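You operate a simulated robot arm through the tools that you are given. There is no shell and no other tool. Be economical: measure what you need, move in short steps, check, and stop when the job is done.

The job below is to be done with a simulated two-armed robot. You get a single attempt, and the scene is never put back.

## Task
Gauge the loose propeller's pitch, put it in the grey bin and slip the matching sleeve over its hub.
Fine: leave the gauge off with its lever up. Set down upright: what you pick out.

The check looks at the end state, three seconds after you hand in, the way a careful person would. Anything else that was tipped, shoved, dropped, spilled or broken makes it a failure.

## Robot
Two 7-joint arms with two-finger parallel grippers on one trunk, on a base that drives. Base frame: it is fixed to the floor where the robot stands at the start and does not move with it; the origin is under the middle of the robot, x ahead of it, y to its left, z up; the surface under the hand at the start is at about z = 760. Units: mm, degrees, N and s.
The left shoulder is at the start at [110, 169, 1411], the right one opposite. With the tool pointing down near the work surface each hand reaches from about 400 to 720 mm from the robot's upright axis, wherever it stands, measured 20 degrees to its own side. Places, roughly: balancer arm [700, -400, 800]; balancer lever [600, -400, 800]; blue bin (11x10x5 cm) [800, 0, 800]; inside of the small grey bin [500, 300, 800]; pitch gauge button [600, -200, 800]; pitch gauge lever [600, 0, 800]; pitch gauge peg [600, -100, 800]; red bin (11x10x5 cm) [800, 100, 800]; size gauge button [500, -200, 800]; size gauge slider [500, -200, 800]. Payload 1.57 kg a hand.
The TCP of each hand is the grasp point between the finger pads, 30 mm short of the fingertips. In the tool frame z runs along the fingers and y along their closing line. The gripper opens to 80 mm. The fingers are 17 mm wide and 12 mm thick; the gripper's body (40 by 82 mm) begins 80 mm behind the TCP.
Orientation is that of the tool frame in the base frame, as a unit quaternion [w, x, y, z]. With the fingers straight down and closing along the base's y, the tool's x points along the base's -x, its y along +y and its z along -z.

## Interface
- The arms move only by the tool drive_tool. It takes "left_motion", "right_motion" or both (then of equal length, played together; a hand with none holds still); each is a list that holds one entry, the list of rows, each a list of 7 numbers: the shift along the tool's x, y, z in m, then the turn, a rotation vector about the tool's x, y, z in degrees, then the opening, from 0 (shut) to 1 (fully open). In form: [[[dx, dy, dz, rx, ry, rz, jaw], ...]]. A call has 1 to 12 rows; each row shifts and turns the commanded pose from where the row before left it, along the tool's axes as they then stand. Each row takes 0.2 s and may step no farther than 50 mm and 8.6 degrees from the row before; otherwise, or with a gripper value out of range, the whole call is refused. Where a pose cannot be reached the arm comes as near as it can. A force on the tool above 50 N (or 10 N above the force at the start of the call, whichever is more), or a blocked arm, ends the call early, and 0.2 s more pass. The fingers move at their own pace (about 72 mm/s each) and stop on an object; they squeeze with about 27 N. The grip force told is the motor's: it shows also when the fingers shut on nothing. Time passes only in rows, and 0.2 s behind the last, so rows that do not move let the fingers close. It gives the time, the measured TCP pose, the force on the tool (base axes), the opening and the grip force at its end, in the units of the frame above (readings bear some noise), with the torque about the TCP (base axes, N m) and any sound that the robot's microphone picked up.
- Cameras (640 x 400 px; columns grow to the right, rows downward): "scene" is now at [155.2, 18.6, 1591.7]; the picture's right is [0.24, -0.97, 0.00], its down [-0.73, -0.18, -0.65] and it looks along [0.63, 0.16, -0.76] (base axes); focal length 290 px, centre (320, 200). "left" rides on the left gripper at [72, 7, -122] in its tool frame; the picture's right is [-0.09, 1.00, 0.00], its down [-0.84, -0.08, -0.54] and it looks along [-0.54, -0.05, 0.84] (tool axes); focal length 238 px, centre (320, 200). "right" rides on the right gripper at [72, -7, -122] in its tool frame; the picture's right is [0.09, 1.00, 0.00], its down [-0.84, 0.08, -0.54] and it looks along [-0.54, 0.05, 0.84] (tool axes); focal length 238 px, centre (320, 200). There is no depth. A picture from a camera that has moved, and an enlarged one, comes with that camera's place and axes in the base frame and with its lens.
- capture(camera): a new picture of that camera. No time passes.
- lift_body(by): slides the trunk up (or, below 0, down) by that many mm; the arms and the scene camera ride with it, the base frame stays. It gives what a move gives, with no picture.
- steer(legs): drives the robot by 1 to 6 legs, each [ahead, left, turn to the left] in mm, mm and degrees, along the robot's own axes; the way and the turn of a leg run together, so that a leg with both is an arc; at most 1500 mm and 180 degrees a leg. The arms and the cameras ride along, it lands a little off, and it stops where it bumps. It gives what a move gives.
- pan_tilt(pan, tilt): turns the head with the scene camera to pan (to the left, within 86 degrees either way) and tilt (down, from -29 to 69), counted from straight ahead of the robot. It gives what a move gives.
- inspect(camera, box): a new picture of the part [left, top, right, bottom] of that camera's present view, enlarged. No time passes.
- job_done(): hands the job in; it is judged then, once.

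Work in short steps. Places have to be worked out from the pictures, the camera data and where the tool is seen: move nearer, look again, correct. Check each grasp and each placing, and mend what went wrong. You have 120 turns and 92 pictures in all, those below and enlarged ones among them. Open the grippers and draw the arms clear of the work before you hand the job in, unless the task says otherwise; then end with one line.

The tools are called after ">>>" as a command line: name --argument value ..., lists and objects as JSON in quotes. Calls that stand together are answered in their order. drive_tool: Moves the arms, as the interface text tells. Its arguments: {"type":"object","properties":{"left_motion":{"type":"array"},"right_motion":{"type":"array"}},"required":[]} The other tools are called the same way: lift_body (by) slides the trunk up or down; steer (legs) drives the base; pan_tilt (pan, tilt) turns the head that bears the scene camera; capture (camera) takes a picture; inspect (camera, box) takes an enlarged picture of a part of a camera's view; job_done () hands the job in.

At the start:

```text
time: 0.0
left_tool_pos: [614.4, 399.6, 1120.7]
left_tcp_rot: [0.001, 0.0, 1.0, 0.0]
left_ft_force: [0.8, -0.1, -0.2]
left_wrist_torque: [0.0, 0.03, -0.02]
left_grip_width: 79.9
left_gripper_force: 0.1
right_tool_pos: [675.7, -184.7, 1046.9]
right_tcp_rot: [-0.001, 0.0, 1.0, 0.0]
right_ft_force: [0.4, 0.6, -0.1]
right_wrist_torque: [-0.03, 0.04, 0.02]
right_grip_width: 80.1
right_gripper_force: 0.1
trunk travel left (down, up): [-725.0, 165.0]
robot x, y, heading: [-2.3, 2.6, 0.2]
head pan, tilt: [14.0, 49.1]
```

scene: 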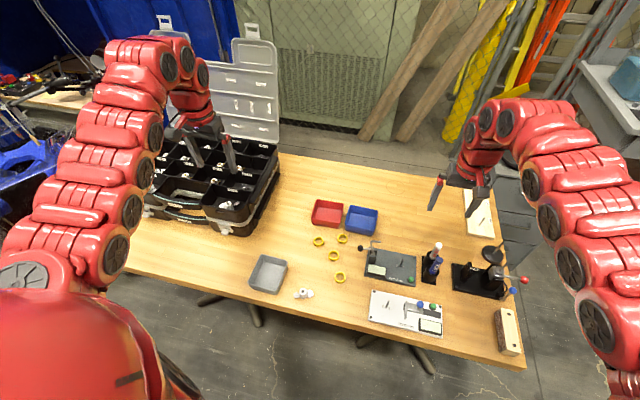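
right: 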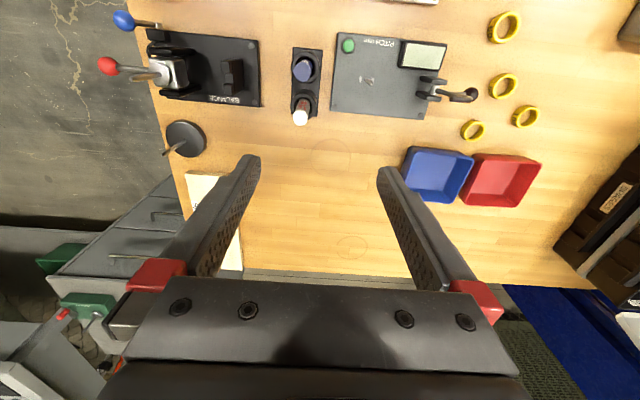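
left: 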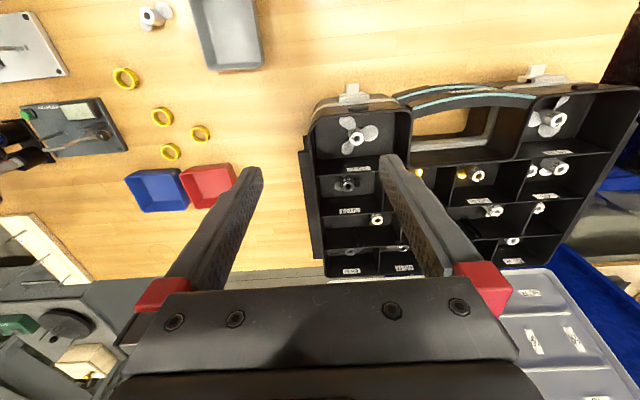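

The loose propeller lies beside the grey bin; four yellow sleeves lie near the bins. I look closer at the gauges and the propeller.

>>> inspect --camera "scene" --box '[230, 220, 390, 320]'

>>> inspect --camera "scene" --box '[340, 230, 460, 345]'

>>> inspect --camera "right" --box '[320, 0, 560, 150]'

>>> inspect --camera "left" --box '[80, 0, 280, 125]'

```text
4.00 times, centred on (310, 270) of scene
camera zoom: at [155.2, 18.6, 1591.7], right [0.24, -0.97, 0.0], down [-0.73, -0.18, -0.65], along [0.63, 0.16, -0.76], focal length 1160 px, centre (360, -80)
```

zoom: 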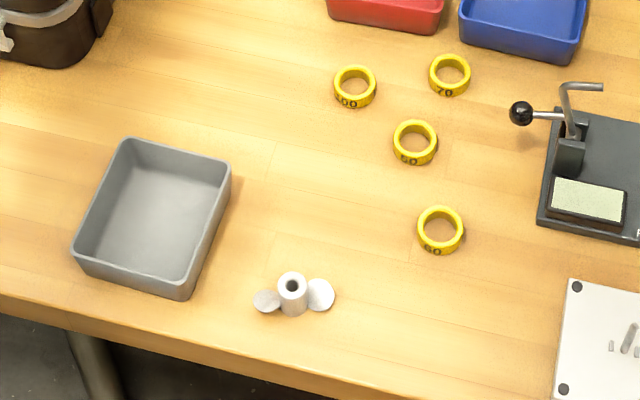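

```text
3.48 times, centred on (400, 288) of scene
camera zoom: at [155.2, 18.6, 1591.7], right [0.24, -0.97, 0.0], down [-0.73, -0.18, -0.65], along [0.63, 0.16, -0.76], focal length 1008 px, centre (42, -104)
```

zoom: 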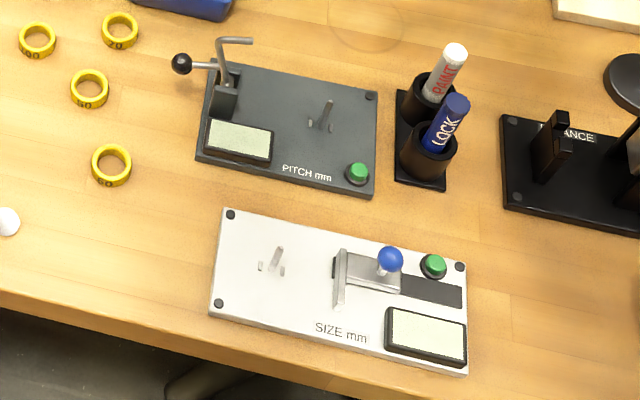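

```text
2.67 times, centred on (440, 75) of right
camera zoom: at [604.4, -189.7, 1168.9], right [-0.09, 1.0, 0.0], down [0.84, 0.08, 0.54], along [0.54, 0.05, -0.84], focal length 636 px, centre (0, 533)
```

zoom: 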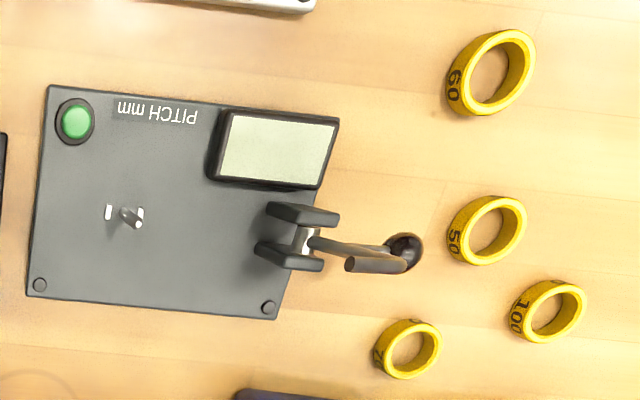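

```text
3.20 times, centred on (180, 62) of left
camera zoom: at [542.0, 407.3, 1243.9], right [0.09, 1.0, 0.0], down [0.84, -0.08, 0.54], along [0.54, -0.05, -0.84], focal length 763 px, centre (768, 640)
```

zoom: 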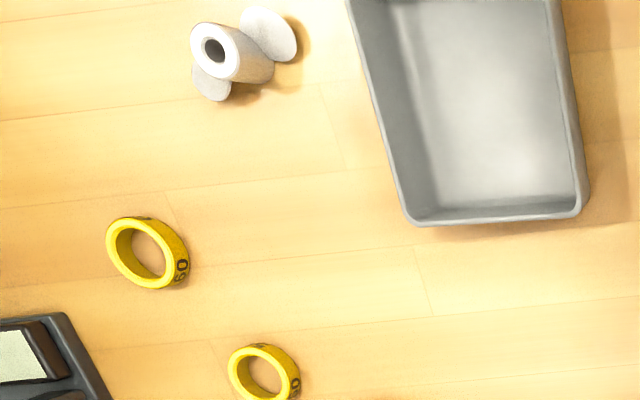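

Sleeves read 60, 50, 100 and 70. I bring the right hand closer to the pitch gauge, and the left hand above the propeller (est. [469,150]).

>>> drive_tool --right_motion '[[[0.0231, 0.0156, 0.01875, 0, 0, 0, 1], [0.0231, 0.0156, 0.01875, 0, 0, 0, 1], [0.0231, 0.0156, 0.01875, 0, 0, 0, 1], [0.0231, 0.0156, 0.01875, 0, 0, 0, 1], [0.0231, 0.0156, 0.01875, 0, 0, 0, 1], [0.0231, 0.0156, 0.01875, 0, 0, 0, 1], [0.0231, 0.0156, 0.01875, 0, 0, 0, 1], [0.0231, 0.0156, 0.01875, 0, 0, 0, 1]]]' --left_motion '[[[0.0181, -0.03125, 0.025, 0, 0, 0, 1], [0.0181, -0.03125, 0.025, 0, 0, 0, 1], [0.0181, -0.03125, 0.025, 0, 0, 0, 1], [0.0181, -0.03125, 0.025, 0, 0, 0, 1], [0.0181, -0.03125, 0.025, 0, 0, 0, 1], [0.0181, -0.03125, 0.025, 0, 0, 0, 1], [0.0181, -0.03125, 0.025, 0, 0, 0, 1], [0.0181, -0.03125, 0.025, 0, 0, 0, 1]]]'

>>> capture --camera "left"

>>> capture --camera "right"

```text
time: 1.8
left_tool_pos: [596.9, 368.9, 1096.7]
left_tcp_rot: [0.0, 0.0, 1.0, -0.001]
left_ft_force: [0.7, 0.3, -0.1]
left_wrist_torque: [0.02, -0.04, 0.03]
left_grip_width: 79.9
left_gripper_force: 0.0
left hand out of reach, approached as far as the arm can: row 2, 3, 4, 5, 6, 7, 8
right_tool_pos: [597.2, -58.0, 881.0]
right_tcp_rot: [0.0, 0.0, 1.0, -0.001]
right_ft_force: [-1.1, -0.2, -0.6]
right_wrist_torque: [0.02, -0.02, -0.02]
right_grip_width: 80.0
right_gripper_force: 0.1
right hand out of reach, approached as far as the arm can: row 2, 3, 4, 5, 6, 7, 8
trunk travel left (down, up): [-725.0, 165.0]
robot x, y, heading: [-1.7, -2.8, 0.0]
head pan, tilt: [14.0, 49.1]
```

```text
84 pictures are left
camera left: at [524.1, 377.0, 1219.3], right [0.09, 1.0, 0.0], down [0.84, -0.08, 0.54], along [0.54, -0.05, -0.84], focal length 238 px, centre (320, 200)
```

left: 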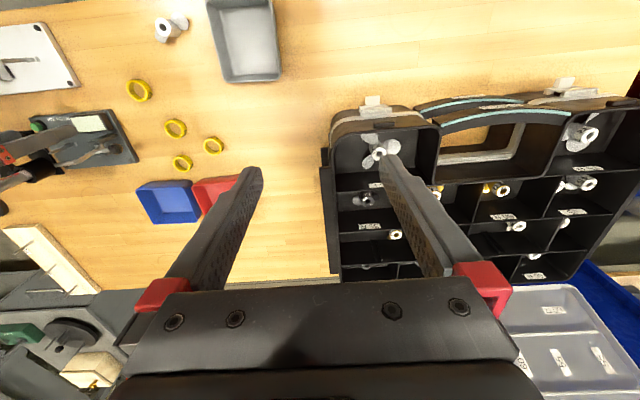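

```text
83 pictures are left
camera right: at [524.9, -63.2, 1003.7], right [-0.09, 1.0, 0.0], down [0.84, 0.08, 0.54], along [0.54, 0.05, -0.84], focal length 238 px, centre (320, 200)
```

right: 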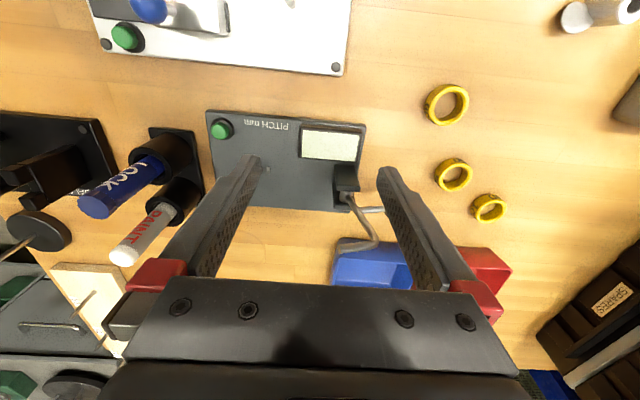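

The left arm stuck early, likely too near in at that height. I move it sideways and down first, before pulling it back; right stays still.

>>> drive_tool --left_motion '[[[0, -0.0275, 0.024, 0, 0, 0, 1], [0, -0.0275, 0.024, 0, 0, 0, 1], [0, -0.0275, 0.024, 0, 0, 0, 1]]]'

```text
time: 2.6
left_tool_pos: [615.3, 328.5, 1079.8]
left_tcp_rot: [0.0, 0.0, 1.0, -0.001]
left_ft_force: [-0.1, 0.2, 0.8]
left_wrist_torque: [-0.01, 0.0, 0.0]
left_grip_width: 80.0
left_gripper_force: 0.1
left hand out of reach, approached as far as the arm can: row 1, 2, 3
right_tool_pos: [595.6, -58.0, 882.2]
right_tcp_rot: [-0.001, -0.001, 1.0, 0.0]
right_ft_force: [-0.7, -0.7, 0.1]
right_wrist_torque: [-0.01, 0.01, 0.0]
right_grip_width: 80.0
right_gripper_force: 0.1
trunk travel left (down, up): [-725.0, 165.0]
robot x, y, heading: [3.6, 1.6, -0.0]
head pan, tilt: [14.0, 49.1]
```

Still limited; I try straight down, with slight forward motion.

>>> drive_tool --left_motion '[[[-0.01, -0.005, 0.04, 0, 0, 0, 1], [0, -0.005, 0.04, 0, 0, 0, 1], [0, -0.005, 0.04, 0, 0, 0, 1]]]'

```text
time: 3.4
left_tool_pos: [625.9, 313.0, 958.5]
left_tcp_rot: [0.0, 0.0, 1.0, 0.001]
left_ft_force: [0.1, -0.2, 0.0]
left_wrist_torque: [0.01, -0.01, 0.0]
left_grip_width: 80.1
left_gripper_force: 0.1
right_tool_pos: [597.4, -59.9, 881.6]
right_tcp_rot: [-0.002, 0.0, 1.0, 0.0]
right_ft_force: [0.2, 0.1, 0.2]
right_wrist_torque: [0.03, -0.02, 0.01]
right_grip_width: 79.9
right_gripper_force: 0.1
trunk travel left (down, up): [-725.0, 165.0]
robot x, y, heading: [-1.8, -1.9, 0.2]
head pan, tilt: [14.0, 49.1]
```

Going down works. Continue down and then in toward the propeller.

>>> drive_tool --left_motion '[[[0, -0.02, 0.035, 0, 0, 0, 1], [0, -0.02, 0.035, 0, 0, 0, 1], [0.02, -0.03, 0, 0, 0, 0, 1], [0.02, -0.03, 0, 0, 0, 0, 1], [0.03, -0.03, 0, 0, 0, 0, 1], [0.03, -0.03, 0, 0, 0, 0, 1], [0.03, 0, 0, 0, 0, 0, 1], [0.03, 0, 0, 0, 0, 0, 1]]]' --right_motion '[[[0, -0.02, 0, 0, 0, 0, 1], [0.02, -0.02, 0, 0, 0, 0, 1], [0.02, 0, 0, 0, 0, 0, 1], [0.02, 0, 0, 0, 0, 0, 1], [0.01, 0, 0, 0, 0, 0, 1], [0.01, 0, 0, 0, 0, 0, 1], [0.01, 0, 0, 0, 0, 0, 1], [0.01, 0, 0, 0, 0, 0, 1]]]'

>>> capture --camera "left"

>>> capture --camera "right"

```text
time: 5.2
left_tool_pos: [463.8, 153.0, 888.2]
left_tcp_rot: [0.0, 0.001, 1.0, 0.0]
left_ft_force: [0.0, -0.4, 0.6]
left_wrist_torque: [-0.01, -0.02, -0.01]
left_grip_width: 80.1
left_gripper_force: 0.1
right_tool_pos: [563.0, -86.5, 832.1]
right_tcp_rot: [-0.001, 0.001, 1.0, 0.0]
right_ft_force: [-0.8, -0.3, 0.0]
right_wrist_torque: [0.05, -0.01, 0.04]
right_grip_width: 80.1
right_gripper_force: 0.1
right hand out of reach, approached as far as the arm can: row 1, 2, 3, 4, 5, 6, 7, 8
trunk travel left (down, up): [-725.0, 165.0]
robot x, y, heading: [3.2, 3.2, 0.0]
head pan, tilt: [14.0, 49.1]
```

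```text
82 pictures are left
camera left: at [391.2, 160.1, 1011.4], right [0.09, 1.0, 0.0], down [0.84, -0.08, 0.54], along [0.54, -0.05, -0.84], focal length 238 px, centre (320, 200)
```

left: 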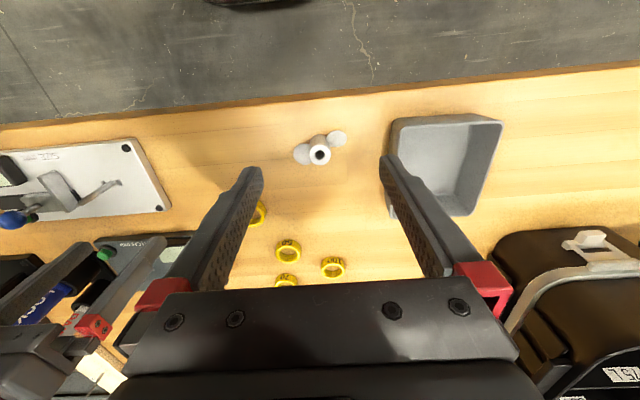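

```text
81 pictures are left
camera right: at [491.1, -93.5, 954.1], right [-0.09, 1.0, 0.0], down [0.84, 0.08, 0.54], along [0.54, 0.05, -0.84], focal length 238 px, centre (320, 200)
```

right: 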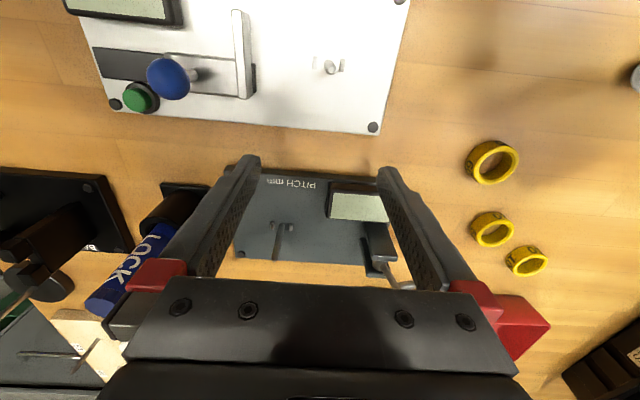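

The propeller is under the left hand. The right hand sank near the gauge, so I move it up and out first.

>>> drive_tool --right_motion '[[[0, 0, -0.04, 0, 0, 0, 1], [-0.02, -0.01, -0.04, 0, 0, 0, 1], [-0.03, -0.03, -0.02, 0, 0, 0, 1], [-0.03, -0.03, -0.01, 0, 0, 0, 1], [0, -0.04, 0, 0, 0, 0, 1]]]'

>>> inspect --camera "left" --box '[240, 100, 400, 200]'

>>> capture --camera "scene"

```text
time: 6.4
left_tool_pos: [465.0, 152.1, 888.7]
left_tcp_rot: [0.001, 0.001, 1.0, 0.001]
left_ft_force: [-0.8, 0.0, -0.4]
left_wrist_torque: [0.0, 0.01, 0.0]
left_grip_width: 80.1
left_gripper_force: 0.1
right_tool_pos: [668.0, -194.8, 922.6]
right_tcp_rot: [-0.001, 0.0, 1.0, -0.001]
right_ft_force: [0.0, -0.7, 0.6]
right_wrist_torque: [0.02, -0.02, -0.01]
right_grip_width: 80.0
right_gripper_force: 0.1
right hand out of reach, approached as far as the arm can: row 1, 2
trunk travel left (down, up): [-725.0, 165.0]
robot x, y, heading: [-0.9, -1.2, 0.2]
head pan, tilt: [14.0, 49.1]
```

```text
4.00 times, centred on (320, 150) of left
camera zoom: at [391.9, 159.4, 1011.4], right [0.09, 1.0, 0.0], down [0.84, -0.08, 0.54], along [0.54, -0.05, -0.84], focal length 953 px, centre (320, 400)
```

zoom: 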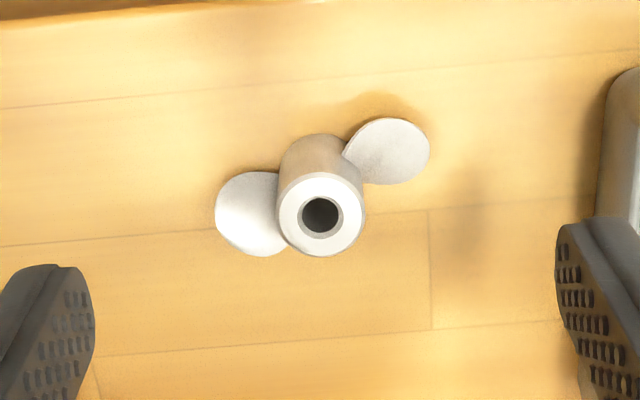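

```text
79 pictures are left
camera scene: at [154.5, 17.0, 1591.7], right [0.24, -0.97, 0.0], down [-0.73, -0.18, -0.65], along [0.64, 0.16, -0.76], focal length 290 px, centre (320, 200)
```

scene: 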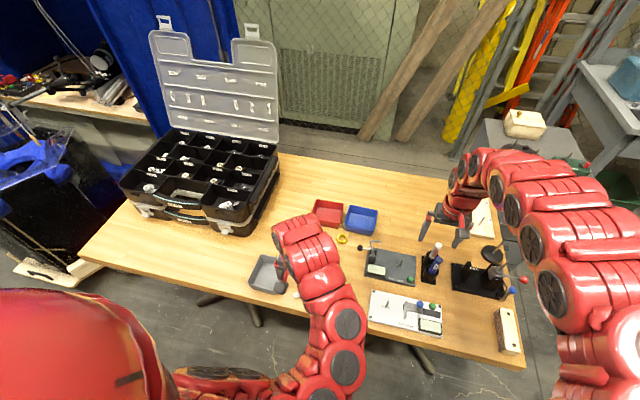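

Triangulating: hub axis at about [476,151], top z≈795, blades along ~20° from y. I rotate the left hand by 70° to close across the hub between the blades.

>>> drive_tool --left_motion '[[[-0.011, -0.001, 0.02, 0, 0, 8.5, 1], [0, 0, 0.01, 0, 0, 8.5, 1], [0, 0, 0, 0, 0, 8.5, 1], [0, 0, 0, 0, 0, 8.5, 1], [0, 0, 0, 0, 0, 8.5, 1], [0, 0, 0, 0, 0, 8.5, 1], [0, 0, 0, 0, 0, 8.5, 1], [0, 0, 0, 0, 0, 8.5, 1], [0, 0, 0, 0, 0, 2, 1]]]'

>>> capture --camera "left"

>>> capture --camera "right"

```text
time: 8.4
left_tool_pos: [475.1, 151.7, 858.6]
left_tcp_rot: [0.0, 0.574, 0.819, 0.0]
left_ft_force: [-0.8, 0.6, 0.1]
left_wrist_torque: [0.03, 0.01, -0.01]
left_grip_width: 79.8
left_gripper_force: 0.1
right_tool_pos: [668.2, -192.2, 921.9]
right_tcp_rot: [0.0, 0.001, 1.0, 0.0]
right_ft_force: [-0.5, -0.6, -0.8]
right_wrist_torque: [-0.01, -0.01, 0.0]
right_grip_width: 80.2
right_gripper_force: 0.0
trunk travel left (down, up): [-725.0, 165.0]
robot x, y, heading: [-2.8, -1.2, 0.1]
head pan, tilt: [14.0, 49.1]
```

```text
78 pictures are left
camera left: at [456.9, 222.4, 981.5], right [0.97, 0.25, 0.0], down [0.21, -0.81, 0.54], along [0.14, -0.52, -0.84], focal length 238 px, centre (320, 200)
```

left: 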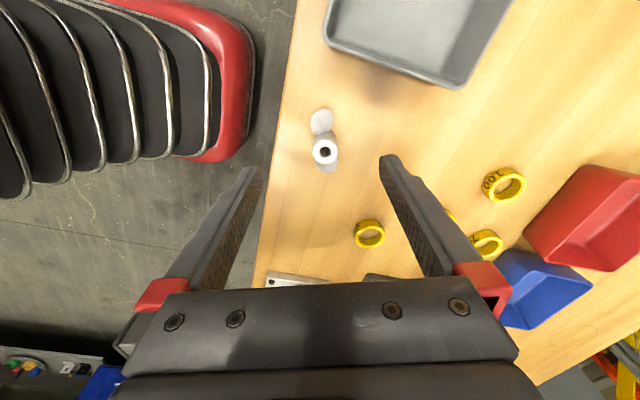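

```text
77 pictures are left
camera right: at [595.9, -198.4, 1044.4], right [-0.09, 1.0, 0.0], down [0.84, 0.08, 0.54], along [0.54, 0.05, -0.84], focal length 238 px, centre (320, 200)
```

right: 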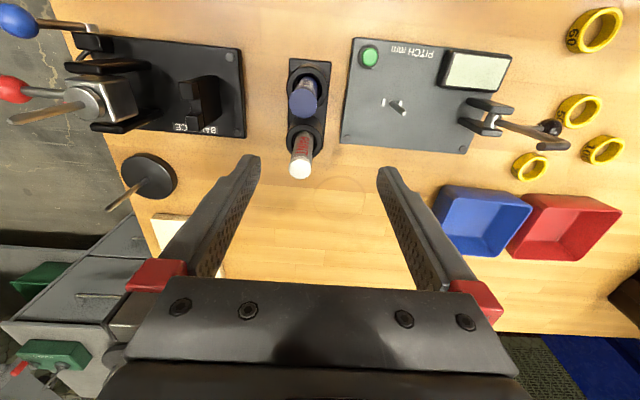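

Hub axis now computed at ~[478.5,152.5]; I shift 3 mm, descend to z≈802 and close.

>>> drive_tool --left_motion '[[[0, 0.003, 0.02, 0, 0, 0, 1], [0, 0, 0.02, 0, 0, 0, 1], [0, 0, 0.016, 0, 0, 0, 1], [0, 0, 0, 0, 0, 0, 0.35], [0, 0, 0, 0, 0, 0, 0.35]]]'

>>> capture --camera "left"

```text
time: 9.6
left_tool_pos: [478.9, 151.6, 802.0]
left_tcp_rot: [0.0, 0.574, 0.819, 0.0]
left_ft_force: [0.2, -0.7, -1.2]
left_wrist_torque: [0.02, 0.02, -0.01]
left_grip_width: 27.8
left_gripper_force: 0.0
right_tool_pos: [669.3, -192.0, 921.3]
right_tcp_rot: [0.0, 0.0, 1.0, -0.001]
right_ft_force: [0.1, -0.5, 0.1]
right_wrist_torque: [-0.01, -0.02, -0.04]
right_grip_width: 79.9
right_gripper_force: 0.1
trunk travel left (down, up): [-725.0, 165.0]
robot x, y, heading: [-0.6, -2.3, -0.1]
head pan, tilt: [14.0, 49.1]
```

```text
76 pictures are left
camera left: at [459.7, 223.7, 925.6], right [0.97, 0.25, 0.0], down [0.21, -0.81, 0.54], along [0.14, -0.52, -0.84], focal length 238 px, centre (320, 200)
```

left: 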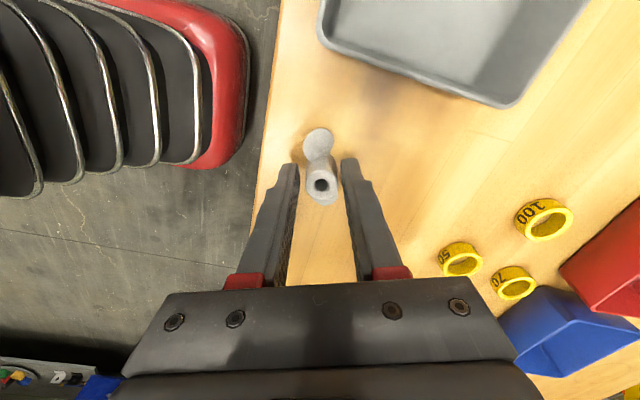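

The hub sits between the fingers. Close fully and lift a little.

>>> drive_tool --left_motion '[[[0, 0, 0, 0, 0, 0, 0.1], [0, 0, 0, 0, 0, 0, 0.1], [0, 0, -0.02, 0, 0, 0, 0.1], [0, 0, -0.03, 0, 0, 0, 0.1], [0, 0, -0.03, 0, 0, 0, 0.1]]]'

>>> inspect --camera "left" --box '[220, 90, 420, 215]'

>>> inspect --camera "right" --box '[330, 20, 590, 182]'

```text
time: 10.8
left_tool_pos: [479.4, 152.2, 883.7]
left_tcp_rot: [0.0, 0.573, 0.819, 0.0]
left_ft_force: [-0.5, 0.2, -0.7]
left_wrist_torque: [0.03, 0.03, 0.0]
left_grip_width: 22.0
left_gripper_force: 27.3
right_tool_pos: [667.9, -193.1, 923.0]
right_tcp_rot: [0.0, 0.0, 1.0, 0.0]
right_ft_force: [0.5, 0.6, -1.0]
right_wrist_torque: [0.03, 0.0, -0.01]
right_grip_width: 79.9
right_gripper_force: 0.1
trunk travel left (down, up): [-725.0, 165.0]
robot x, y, heading: [1.6, -2.0, 0.0]
head pan, tilt: [14.0, 49.1]
```

```text
3.20 times, centred on (320, 152) of left
camera zoom: at [459.8, 223.3, 1006.1], right [0.97, 0.25, 0.0], down [0.21, -0.81, 0.54], along [0.14, -0.52, -0.84], focal length 763 px, centre (320, 352)
```

zoom: 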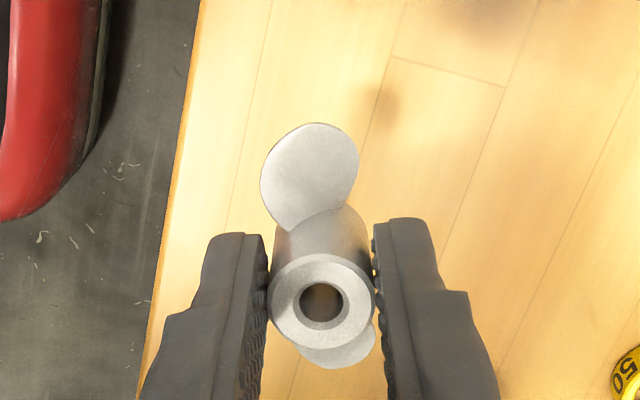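

```text
2.46 times, centred on (460, 101) of right
camera zoom: at [595.9, -198.5, 1044.4], right [-0.09, 1.0, 0.0], down [0.84, 0.08, 0.54], along [0.54, 0.05, -0.84], focal length 587 px, centre (-25, 444)
```

zoom: 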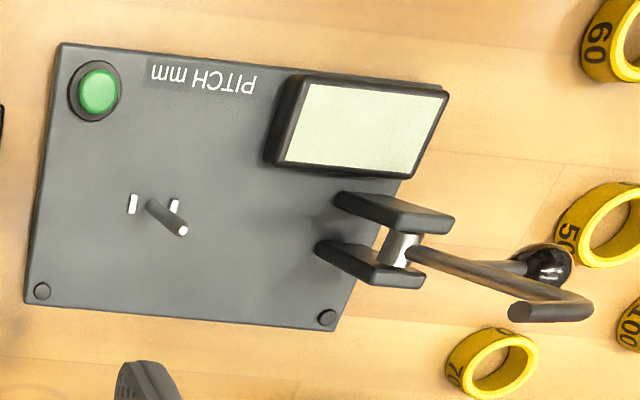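

The propeller is held (width 22). I zoom tightly on the gauge peg and lever from the right camera and scene camera.

>>> inspect --camera "right" --box '[365, 80, 429, 120]'

>>> inspect --camera "right" --box '[450, 80, 578, 160]'

>>> inspect --camera "scene" --box '[350, 230, 430, 290]'

```text
10.00 times, centred on (397, 100) of right
camera zoom: at [595.9, -198.5, 1044.4], right [-0.09, 1.0, 0.0], down [0.84, 0.08, 0.54], along [0.54, 0.05, -0.84], focal length 2384 px, centre (-450, 1200)
```

zoom: 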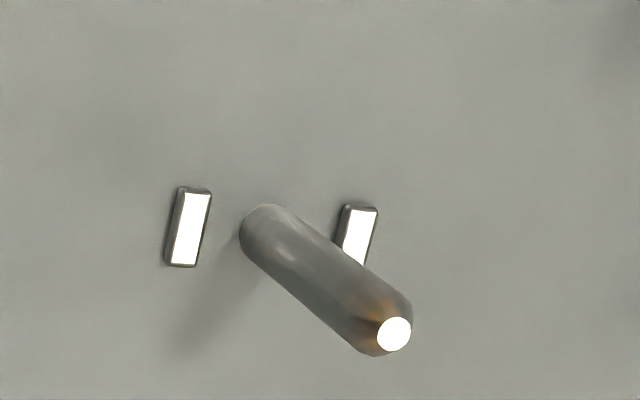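

```text
5.00 times, centred on (514, 120) of right
camera zoom: at [595.9, -198.5, 1044.4], right [-0.09, 1.0, 0.0], down [0.84, 0.08, 0.54], along [0.54, 0.05, -0.84], focal length 1192 px, centre (-650, 600)
```

zoom: 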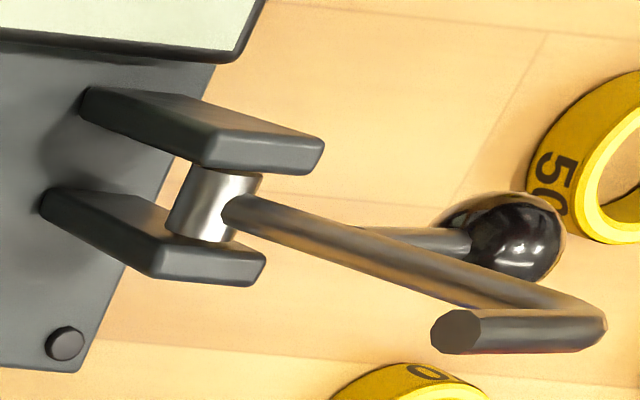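

```text
6.67 times, centred on (390, 260) of scene
camera zoom: at [155.2, 18.4, 1591.7], right [0.24, -0.97, 0.0], down [-0.73, -0.18, -0.65], along [0.63, 0.16, -0.76], focal length 1933 px, centre (-147, -200)
```

zoom: 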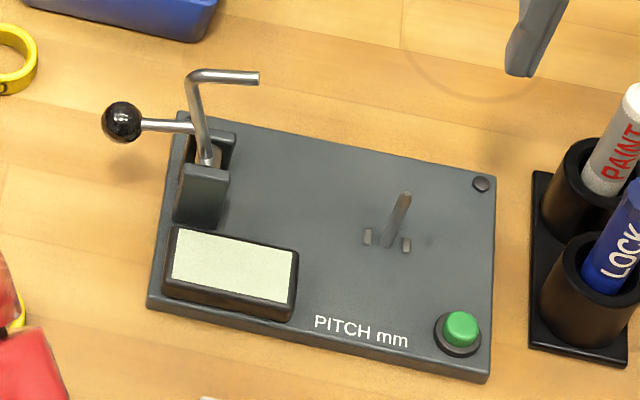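

The peg (~[640,-117], top z≈819) is flanked by two low keys along ±y, so the hub underside may have notches. I retreat the right hand, turn the left hand so the blades lie along y, and move toward the gauge's near side.

>>> drive_tool --left_motion '[[[0, 0, -0.006, 0, 0, 8.5, 0.1], [0, 0, -0.006, 0, 0, 8.5, 0.1], [0, 0, -0.006, 0, 0, 3, 0.1], [-0.0448, 0.0135, 0, 0, 0, 0, 0.1], [-0.0448, 0.0135, 0, 0, 0, 0, 0.1], [-0.0448, 0.0135, 0, 0, 0, 0, 0.1], [-0.0448, 0.0135, 0, 0, 0, 0, 0.1], [-0.0448, 0.0135, 0, 0, 0, 0, 0.1], [-0.0448, 0.0135, 0, 0, 0, 0, 0.1]]]' --right_motion '[[[0, -0.01, -0.02, 0, 0, 0, 1], [0, -0.01, -0.02, 0, 0, 0, 1], [0, -0.01, -0.02, 0, 0, 0, 1], [0, -0.01, -0.02, 0, 0, 0, 1], [0, -0.01, -0.02, 0, 0, 0, 1], [0, -0.02, 0, 0, 0, 0, 1], [0, -0.02, 0, 0, 0, 0, 1], [0, -0.02, 0, 0, 0, 0, 1], [0, -0.02, 0, 0, 0, 0, 1]]]'

>>> capture --camera "left"

>>> capture --camera "scene"

```text
time: 12.8
left_tool_pos: [561.9, -116.8, 900.8]
left_tcp_rot: [-0.001, 0.707, 0.708, -0.001]
left_ft_force: [0.8, -0.4, 0.2]
left_wrist_torque: [0.03, -0.01, 0.0]
left_grip_width: 22.0
left_gripper_force: 26.6
right_tool_pos: [670.4, -323.4, 1020.7]
right_tcp_rot: [-0.001, -0.002, 1.0, 0.0]
right_ft_force: [0.5, -1.3, 0.6]
right_wrist_torque: [-0.03, 0.0, -0.01]
right_grip_width: 79.9
right_gripper_force: 0.1
trunk travel left (down, up): [-725.0, 165.0]
robot x, y, heading: [-0.6, 0.3, -0.1]
head pan, tilt: [14.0, 49.1]
```

```text
70 pictures are left
camera left: at [567.5, -44.0, 1023.0], right [1.0, -0.09, 0.0], down [-0.08, -0.84, 0.54], along [-0.05, -0.54, -0.84], focal length 238 px, centre (320, 200)
```

left: 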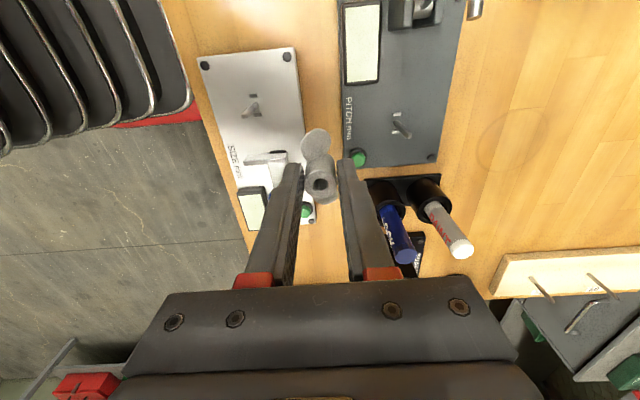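

```text
69 pictures are left
camera scene: at [156.7, 17.1, 1591.5], right [0.24, -0.97, 0.0], down [-0.73, -0.18, -0.65], along [0.63, 0.16, -0.76], focal length 290 px, centre (320, 200)
```

scene: 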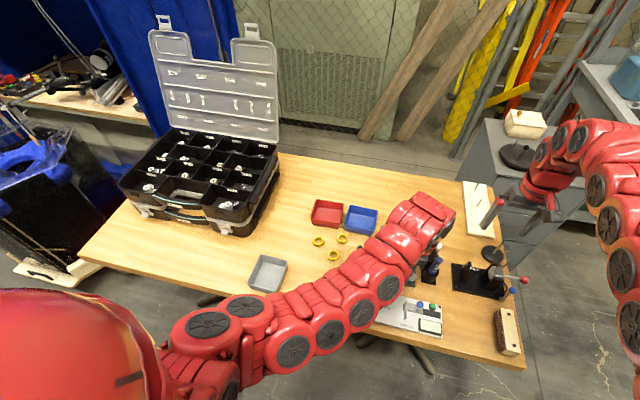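

Reach works. I zoom the left view at the peg and hub to refine the alignment.

>>> inspect --camera "left" --box '[365, 95, 445, 145]'

>>> inspect --camera "left" --box '[280, 120, 376, 210]'

```text
8.00 times, centred on (405, 120) of left
camera zoom: at [567.5, -44.0, 1023.0], right [1.0, -0.09, 0.0], down [-0.08, -0.84, 0.54], along [-0.05, -0.54, -0.84], focal length 1907 px, centre (-360, 840)
```

zoom: 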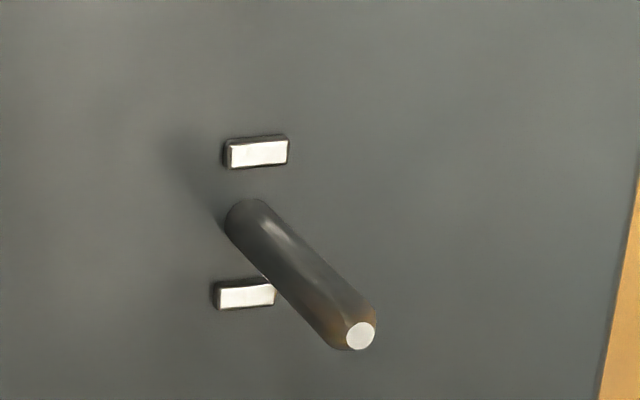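

```text
4.44 times, centred on (328, 165) of left
camera zoom: at [567.5, -44.0, 1023.0], right [1.0, -0.09, 0.0], down [-0.08, -0.84, 0.54], along [-0.05, -0.54, -0.84], focal length 1059 px, centre (284, 356)
```

zoom: 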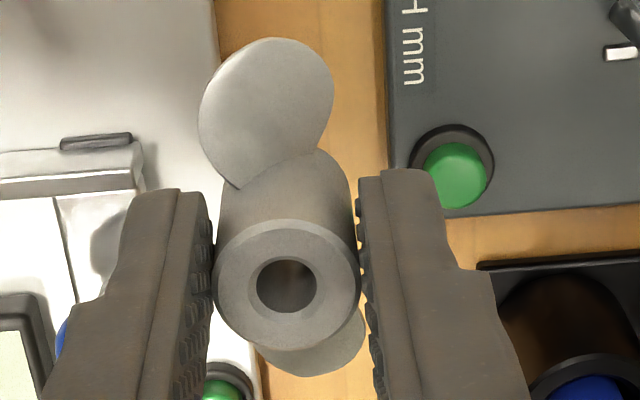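

Peg computed at [640.3,-117.1], hub in hand at ~[561.3,-116.3]. I move +79 mm in x at this height, then verify.

>>> drive_tool --left_motion '[[[0, 0.0395, 0, 0, 0, 0, 0.1], [-0.0008, 0.0395, 0, 0, 0, 0, 0.1], [0, 0, 0, 0, 0, 0, 0.1]]]'

>>> inspect --camera "left" --box '[272, 120, 368, 210]'

>>> inspect --camera "right" --box '[320, 0, 640, 200]'

```text
time: 13.6
left_tool_pos: [638.4, -116.1, 899.7]
left_tcp_rot: [0.0, 0.707, 0.707, -0.001]
left_ft_force: [-0.4, 0.0, -0.3]
left_wrist_torque: [-0.02, 0.01, -0.02]
left_grip_width: 21.9
left_gripper_force: 27.0
right_tool_pos: [668.9, -320.9, 1024.1]
right_tcp_rot: [0.0, -0.001, 1.0, -0.001]
right_ft_force: [0.4, 0.3, 0.1]
right_wrist_torque: [-0.02, 0.02, 0.0]
right_grip_width: 80.0
right_gripper_force: 0.1
trunk travel left (down, up): [-725.0, 165.0]
robot x, y, heading: [2.9, 0.5, -0.0]
head pan, tilt: [14.0, 49.1]
```

```text
4.44 times, centred on (320, 165) of left
camera zoom: at [644.2, -41.8, 1023.5], right [1.0, -0.09, 0.0], down [-0.08, -0.84, 0.54], along [-0.05, -0.54, -0.84], focal length 1059 px, centre (320, 356)
```

zoom: 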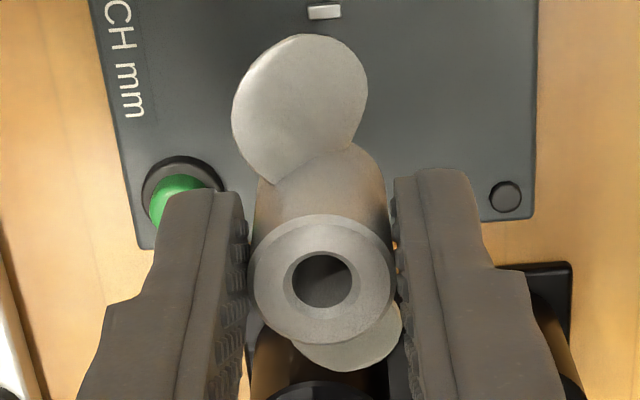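

```text
2.00 times, centred on (480, 100) of right
camera zoom: at [597.6, -326.2, 1146.0], right [-0.09, 1.0, 0.0], down [0.84, 0.08, 0.54], along [0.54, 0.05, -0.84], focal length 477 px, centre (0, 400)
```

zoom: 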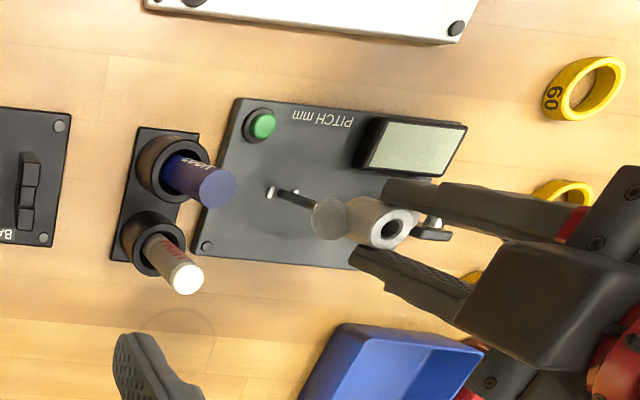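

From this frame the peg is (+1.7,-2.8) mm from the hub centre. I shift that and lower so the hub bottom is just above the peg tip, then compare from the right camera.

>>> drive_tool --left_motion '[[[-0.0028, 0.0017, 0.015, 0, 0, 0, 0.1], [0, 0, 0.017, 0, 0, 0, 0.1], [0, 0, 0, 0, 0, 0, 0.1]]]'

>>> inspect --camera "right" --box '[430, 60, 558, 140]'

>>> inspect --camera "left" --box '[272, 120, 368, 210]'

```text
time: 14.4
left_tool_pos: [633.9, -116.5, 869.9]
left_tcp_rot: [-0.001, 0.706, 0.708, 0.0]
left_ft_force: [0.1, 0.1, -0.2]
left_wrist_torque: [0.01, -0.04, 0.0]
left_grip_width: 21.9
left_gripper_force: 26.7
left hand out of reach, approached as far as the arm can: row 1, 2
right_tool_pos: [670.1, -323.2, 1022.2]
right_tcp_rot: [0.001, 0.001, 1.0, 0.0]
right_ft_force: [-0.5, 0.4, 0.4]
right_wrist_torque: [0.02, 0.03, 0.0]
right_grip_width: 80.0
right_gripper_force: 0.1
trunk travel left (down, up): [-725.0, 165.0]
robot x, y, heading: [0.7, 0.2, -0.0]
head pan, tilt: [14.0, 49.1]
```

```text
5.00 times, centred on (494, 100) of right
camera zoom: at [597.9, -328.4, 1145.1], right [-0.09, 1.0, 0.0], down [0.84, 0.08, 0.54], along [0.54, 0.05, -0.84], focal length 1192 px, centre (-550, 700)
```

zoom: 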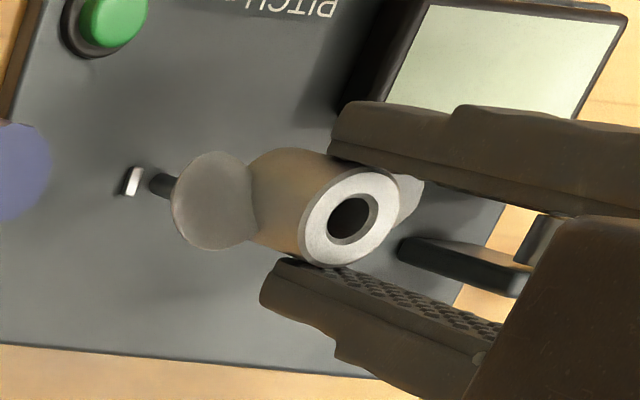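

```text
4.44 times, centred on (320, 165) of left
camera zoom: at [639.3, -43.0, 993.3], right [1.0, -0.09, 0.0], down [-0.08, -0.84, 0.54], along [-0.05, -0.54, -0.84], focal length 1059 px, centre (320, 356)
```

zoom: 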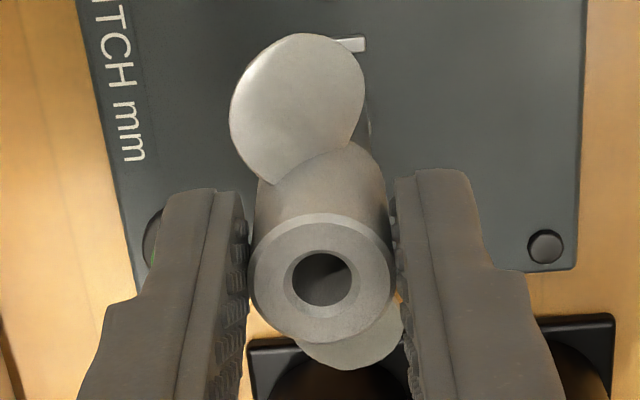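

Out of reach by a few mm. I lift, retract toward the near side, and drive the robot 100 mm to the right.

>>> drive_tool --left_motion '[[[0, 0, -0.035, 0, 0, 0, 0.1], [0, -0.03, 0, 0, 0, 0, 0.1], [0.02, -0.03, 0, 0, 0, 0, 0.1], [0.02, -0.03, 0, 0, 0, 0, 0.1], [0.02, 0, 0, 0, 0, 0, 0.1]]]'

>>> steer --legs '[[0, -110, 0]]'

>>> capture --camera "scene"

>>> capture --camera "left"

```text
time: 15.6
left_tool_pos: [544.2, -56.2, 905.0]
left_tcp_rot: [-0.001, 0.707, 0.707, -0.001]
left_ft_force: [0.0, 0.7, 0.2]
left_wrist_torque: [0.0, -0.01, -0.01]
left_grip_width: 21.9
left_gripper_force: 26.9
right_tool_pos: [670.0, -323.5, 1022.1]
right_tcp_rot: [-0.001, -0.001, 1.0, -0.001]
right_ft_force: [0.8, -0.1, 0.3]
right_wrist_torque: [-0.02, 0.01, 0.04]
right_grip_width: 79.9
right_gripper_force: 0.1
trunk travel left (down, up): [-725.0, 165.0]
robot x, y, heading: [0.3, -0.8, 0.0]
head pan, tilt: [14.0, 49.1]
```

```text
time: 16.8
left_tool_pos: [543.0, -164.1, 905.3]
left_tcp_rot: [0.0, 0.707, 0.707, 0.0]
left_ft_force: [0.3, -0.4, -0.3]
left_wrist_torque: [-0.03, 0.01, 0.04]
left_grip_width: 19.4
left_gripper_force: 27.6
right_tool_pos: [669.9, -431.6, 1023.5]
right_tcp_rot: [0.0, 0.0, 1.0, 0.0]
right_ft_force: [-0.4, 0.1, 0.0]
right_wrist_torque: [-0.01, -0.02, -0.02]
right_grip_width: 79.9
right_gripper_force: 0.1
trunk travel left (down, up): [-725.0, 165.0]
robot x, y, heading: [-3.5, -108.0, -0.1]
head pan, tilt: [14.0, 49.1]
```

```text
62 pictures are left
camera scene: at [155.3, -90.6, 1591.7], right [0.24, -0.97, 0.0], down [-0.73, -0.18, -0.65], along [0.63, 0.16, -0.76], focal length 290 px, centre (320, 200)
```

scene: 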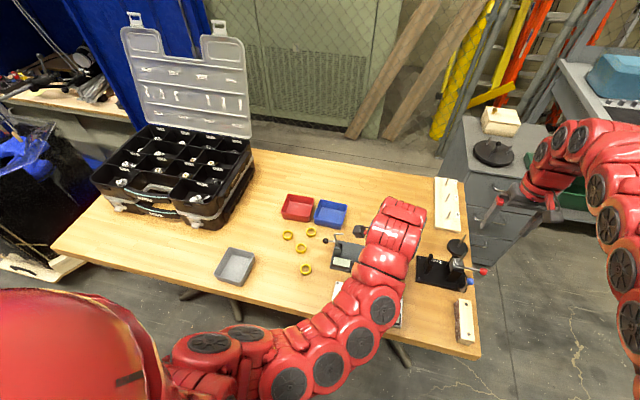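

```text
61 pictures are left
camera left: at [549.8, -92.1, 1027.4], right [1.0, -0.09, 0.0], down [-0.08, -0.84, 0.54], along [-0.05, -0.54, -0.84], focal length 238 px, centre (320, 200)
```

left: 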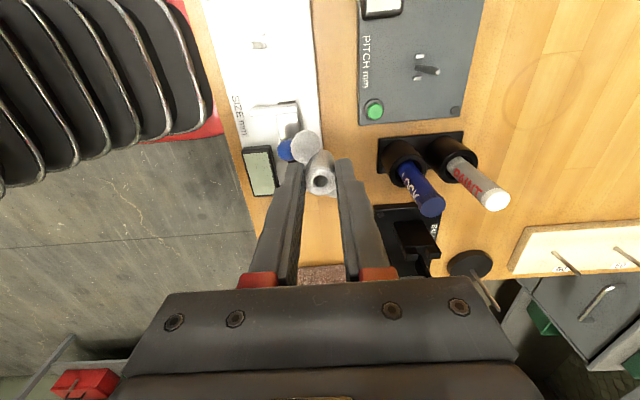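

Grip width changed to 19.4 — I check whether the propeller slipped.

>>> inspect --camera "left" --box '[272, 120, 368, 210]'

>>> drive_tool --left_motion '[[[0, 0, 0, 0, 0, 0, 0.1]]]'

```text
4.44 times, centred on (320, 165) of left
camera zoom: at [549.8, -92.1, 1027.4], right [1.0, -0.09, 0.0], down [-0.08, -0.84, 0.54], along [-0.05, -0.54, -0.84], focal length 1059 px, centre (320, 356)
```

zoom: 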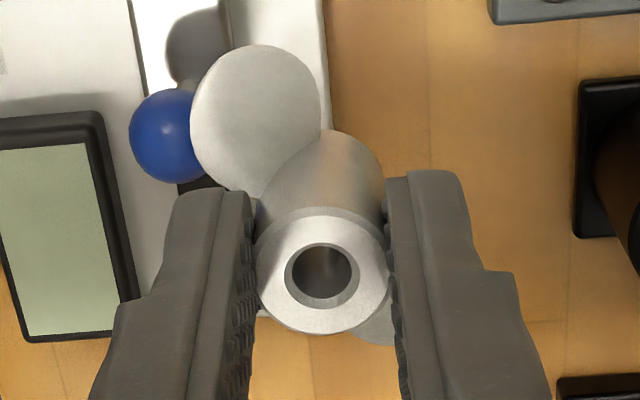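

```text
time: 17.2
left_tool_pos: [543.6, -164.8, 903.3]
left_tcp_rot: [0.0, 0.707, 0.707, 0.0]
left_ft_force: [-0.6, -0.2, -1.1]
left_wrist_torque: [-0.05, 0.0, 0.01]
left_grip_width: 19.1
left_gripper_force: 27.2
right_tool_pos: [670.1, -429.3, 1023.3]
right_tcp_rot: [-0.001, -0.001, 1.0, -0.001]
right_ft_force: [-0.4, 0.6, 0.4]
right_wrist_torque: [-0.01, 0.0, 0.02]
right_grip_width: 80.1
right_gripper_force: 0.0
trunk travel left (down, up): [-725.0, 165.0]
robot x, y, heading: [-0.6, -108.1, -0.2]
head pan, tilt: [14.0, 49.1]
```

The propeller slipped down in the grip and turned somewhat. I gently carry it to a free table spot (~[490,10]) to set it down and regrip lower.

>>> drive_tool --left_motion '[[[0.008, -0.003, 0, 0, 0, 0, 0.05], [0.015, -0.005, 0, 0, 0, 0, 0.05], [0.02, -0.006, 0, 0, 0, 0, 0.05], [0.02, -0.006, 0, 0, 0, 0, 0.05], [0.02, -0.006, 0, 0, 0, 0, 0.05], [0.02, -0.006, 0, 0, 0, 0, 0.05], [0.02, -0.006, 0, 0, 0, 0, 0.05], [0.02, -0.006, 0.01, 0, 0, 0, 0.05], [0.016, -0.005, 0.015, 0, 0, 0, 0.05], [0.012, -0.004, 0.02, 0, 0, 0, 0.05], [0.005, 0, 0.02, 0, 0, 0, 0.05]]]'

>>> inspect --camera "left" --box '[272, 120, 368, 210]'

```text
time: 19.6
left_tool_pos: [490.6, 10.6, 839.5]
left_tcp_rot: [0.0, 0.707, 0.707, 0.0]
left_ft_force: [0.0, 0.2, -0.9]
left_wrist_torque: [-0.01, -0.01, 0.0]
left_grip_width: 19.2
left_gripper_force: 26.8
right_tool_pos: [669.9, -431.8, 1022.1]
right_tcp_rot: [0.0, -0.001, 1.0, 0.0]
right_ft_force: [0.3, 0.4, -0.2]
right_wrist_torque: [0.02, 0.0, -0.03]
right_grip_width: 79.8
right_gripper_force: 0.0
trunk travel left (down, up): [-725.0, 165.0]
robot x, y, heading: [1.3, -111.5, -0.1]
head pan, tilt: [14.0, 49.1]
```

```text
4.44 times, centred on (320, 165) of left
camera zoom: at [496.4, 84.1, 962.5], right [1.0, -0.09, 0.0], down [-0.08, -0.84, 0.54], along [-0.05, -0.54, -0.84], focal length 1059 px, centre (320, 356)
```

zoom: 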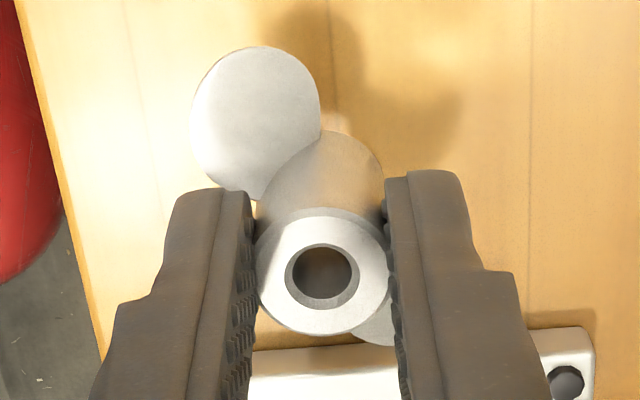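

Grip stable. I lower in small rows until contact.

>>> drive_tool --left_motion '[[[0, 0, 0.012, 0, 0, 0, 0.05], [0, 0, 0.008, 0, 0, 0, 0.05], [0, 0, 0.004, 0, 0, 0, 0.05], [0, 0, 0.003, 0, 0, 0, 0.05], [0, 0, 0.003, 0, 0, 0, 0.05]]]'

>>> inspect --camera "left" --box '[272, 120, 368, 210]'

```text
time: 20.8
left_tool_pos: [489.7, 9.8, 809.9]
left_tcp_rot: [0.0, 0.708, 0.706, 0.0]
left_ft_force: [-0.1, -1.2, -0.4]
left_wrist_torque: [0.03, -0.02, -0.01]
left_grip_width: 19.2
left_gripper_force: 26.5
right_tool_pos: [669.0, -431.2, 1022.2]
right_tcp_rot: [0.0, 0.0, 1.0, 0.0]
right_ft_force: [-0.1, 0.3, 0.2]
right_wrist_torque: [0.0, -0.01, -0.02]
right_grip_width: 80.1
right_gripper_force: 0.1
trunk travel left (down, up): [-725.0, 165.0]
robot x, y, heading: [-0.4, -108.7, -0.0]
head pan, tilt: [14.0, 49.1]
```

```text
4.44 times, centred on (320, 165) of left
camera zoom: at [496.6, 83.5, 932.6], right [1.0, -0.09, 0.0], down [-0.08, -0.84, 0.54], along [-0.05, -0.54, -0.84], focal length 1059 px, centre (320, 356)
```

zoom: 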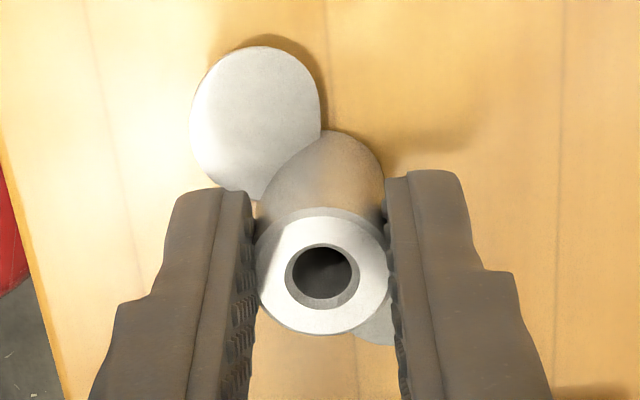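

Not yet in contact; continue lowering in 2 mm steps.

>>> drive_tool --left_motion '[[[0, 0, 0.002, 0, 0, 0, 0.05], [0, 0, 0.002, 0, 0, 0, 0.05], [0, 0, 0.002, 0, 0, 0, 0.05], [0, 0, 0.002, 0, 0, 0, 0.05], [0, 0, 0.002, 0, 0, 0, 0.05]]]'

>>> inspect --camera "left" --box '[272, 120, 368, 210]'

```text
time: 21.9
left_tool_pos: [490.6, 10.8, 805.6]
left_tcp_rot: [0.004, 0.706, 0.708, 0.003]
left_ft_force: [-11.3, 0.1, 38.0]
left_wrist_torque: [-0.14, 0.74, -0.05]
left_grip_width: 19.7
left_gripper_force: 27.5
right_tool_pos: [665.7, -431.6, 1025.5]
right_tcp_rot: [0.001, -0.001, 1.0, -0.001]
right_ft_force: [-0.4, 0.0, -0.4]
right_wrist_torque: [-0.03, -0.02, -0.02]
right_grip_width: 80.1
right_gripper_force: 0.1
trunk travel left (down, up): [-725.0, 165.0]
robot x, y, heading: [-1.5, -112.0, -0.1]
head pan, tilt: [14.0, 49.1]
stopped in row 5 (left hand): the force on the tool passed its limit at 53 N (the readings are from after the stop); the commanded pose is now the measured one
```

```text
4.44 times, centred on (320, 165) of left
camera zoom: at [494.8, 83.6, 928.2], right [1.0, -0.09, 0.01], down [-0.08, -0.84, 0.54], along [-0.04, -0.54, -0.84], focal length 1059 px, centre (320, 356)
```

zoom: 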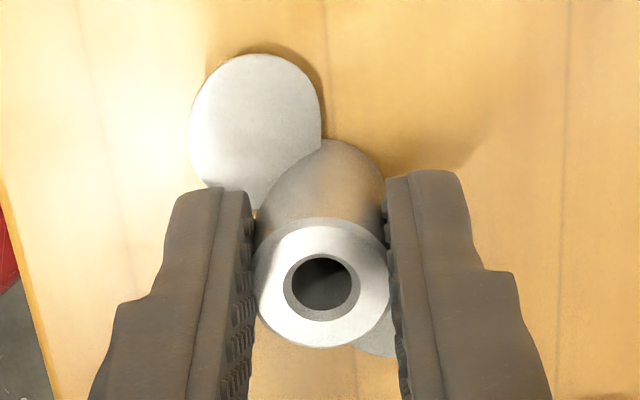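

Contact with the table. I relieve 1 mm, open, and look.

>>> drive_tool --left_motion '[[[0, 0, -0.001, 0, 0, 0, 0.05], [0, 0, 0, 0, 0, 0, 0.35], [0, 0, 0, 0, 0, 0, 0.5], [0, 0, 0, 0, 0, 0, 1], [0, 0, -0.03, 0, 0, 0, 1], [0, 0, -0.03, 0, 0, 0, 1]]]'

>>> inspect --camera "left" --box '[256, 90, 384, 170]'

```text
time: 23.3
left_tool_pos: [492.1, 9.6, 863.0]
left_tcp_rot: [0.001, 0.706, 0.708, 0.001]
left_ft_force: [0.4, -0.5, -0.3]
left_wrist_torque: [-0.01, 0.03, 0.01]
left_grip_width: 79.8
left_gripper_force: 0.0
right_tool_pos: [671.1, -432.5, 1022.8]
right_tcp_rot: [0.0, 0.0, 1.0, 0.001]
right_ft_force: [0.2, 0.3, -0.3]
right_wrist_torque: [0.02, -0.02, 0.01]
right_grip_width: 80.4
right_gripper_force: 0.0
trunk travel left (down, up): [-725.0, 165.0]
robot x, y, heading: [2.3, -111.8, 0.1]
head pan, tilt: [14.0, 49.1]
```

```text
5.00 times, centred on (320, 130) of left
camera zoom: at [497.8, 83.4, 986.5], right [1.0, -0.09, 0.01], down [-0.08, -0.84, 0.54], along [-0.04, -0.54, -0.84], focal length 1192 px, centre (320, 550)
```

zoom: 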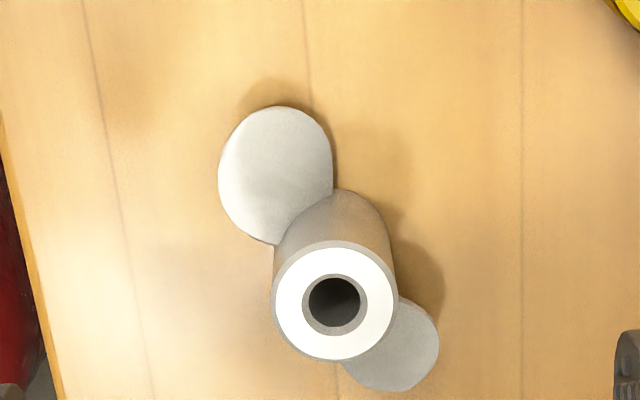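

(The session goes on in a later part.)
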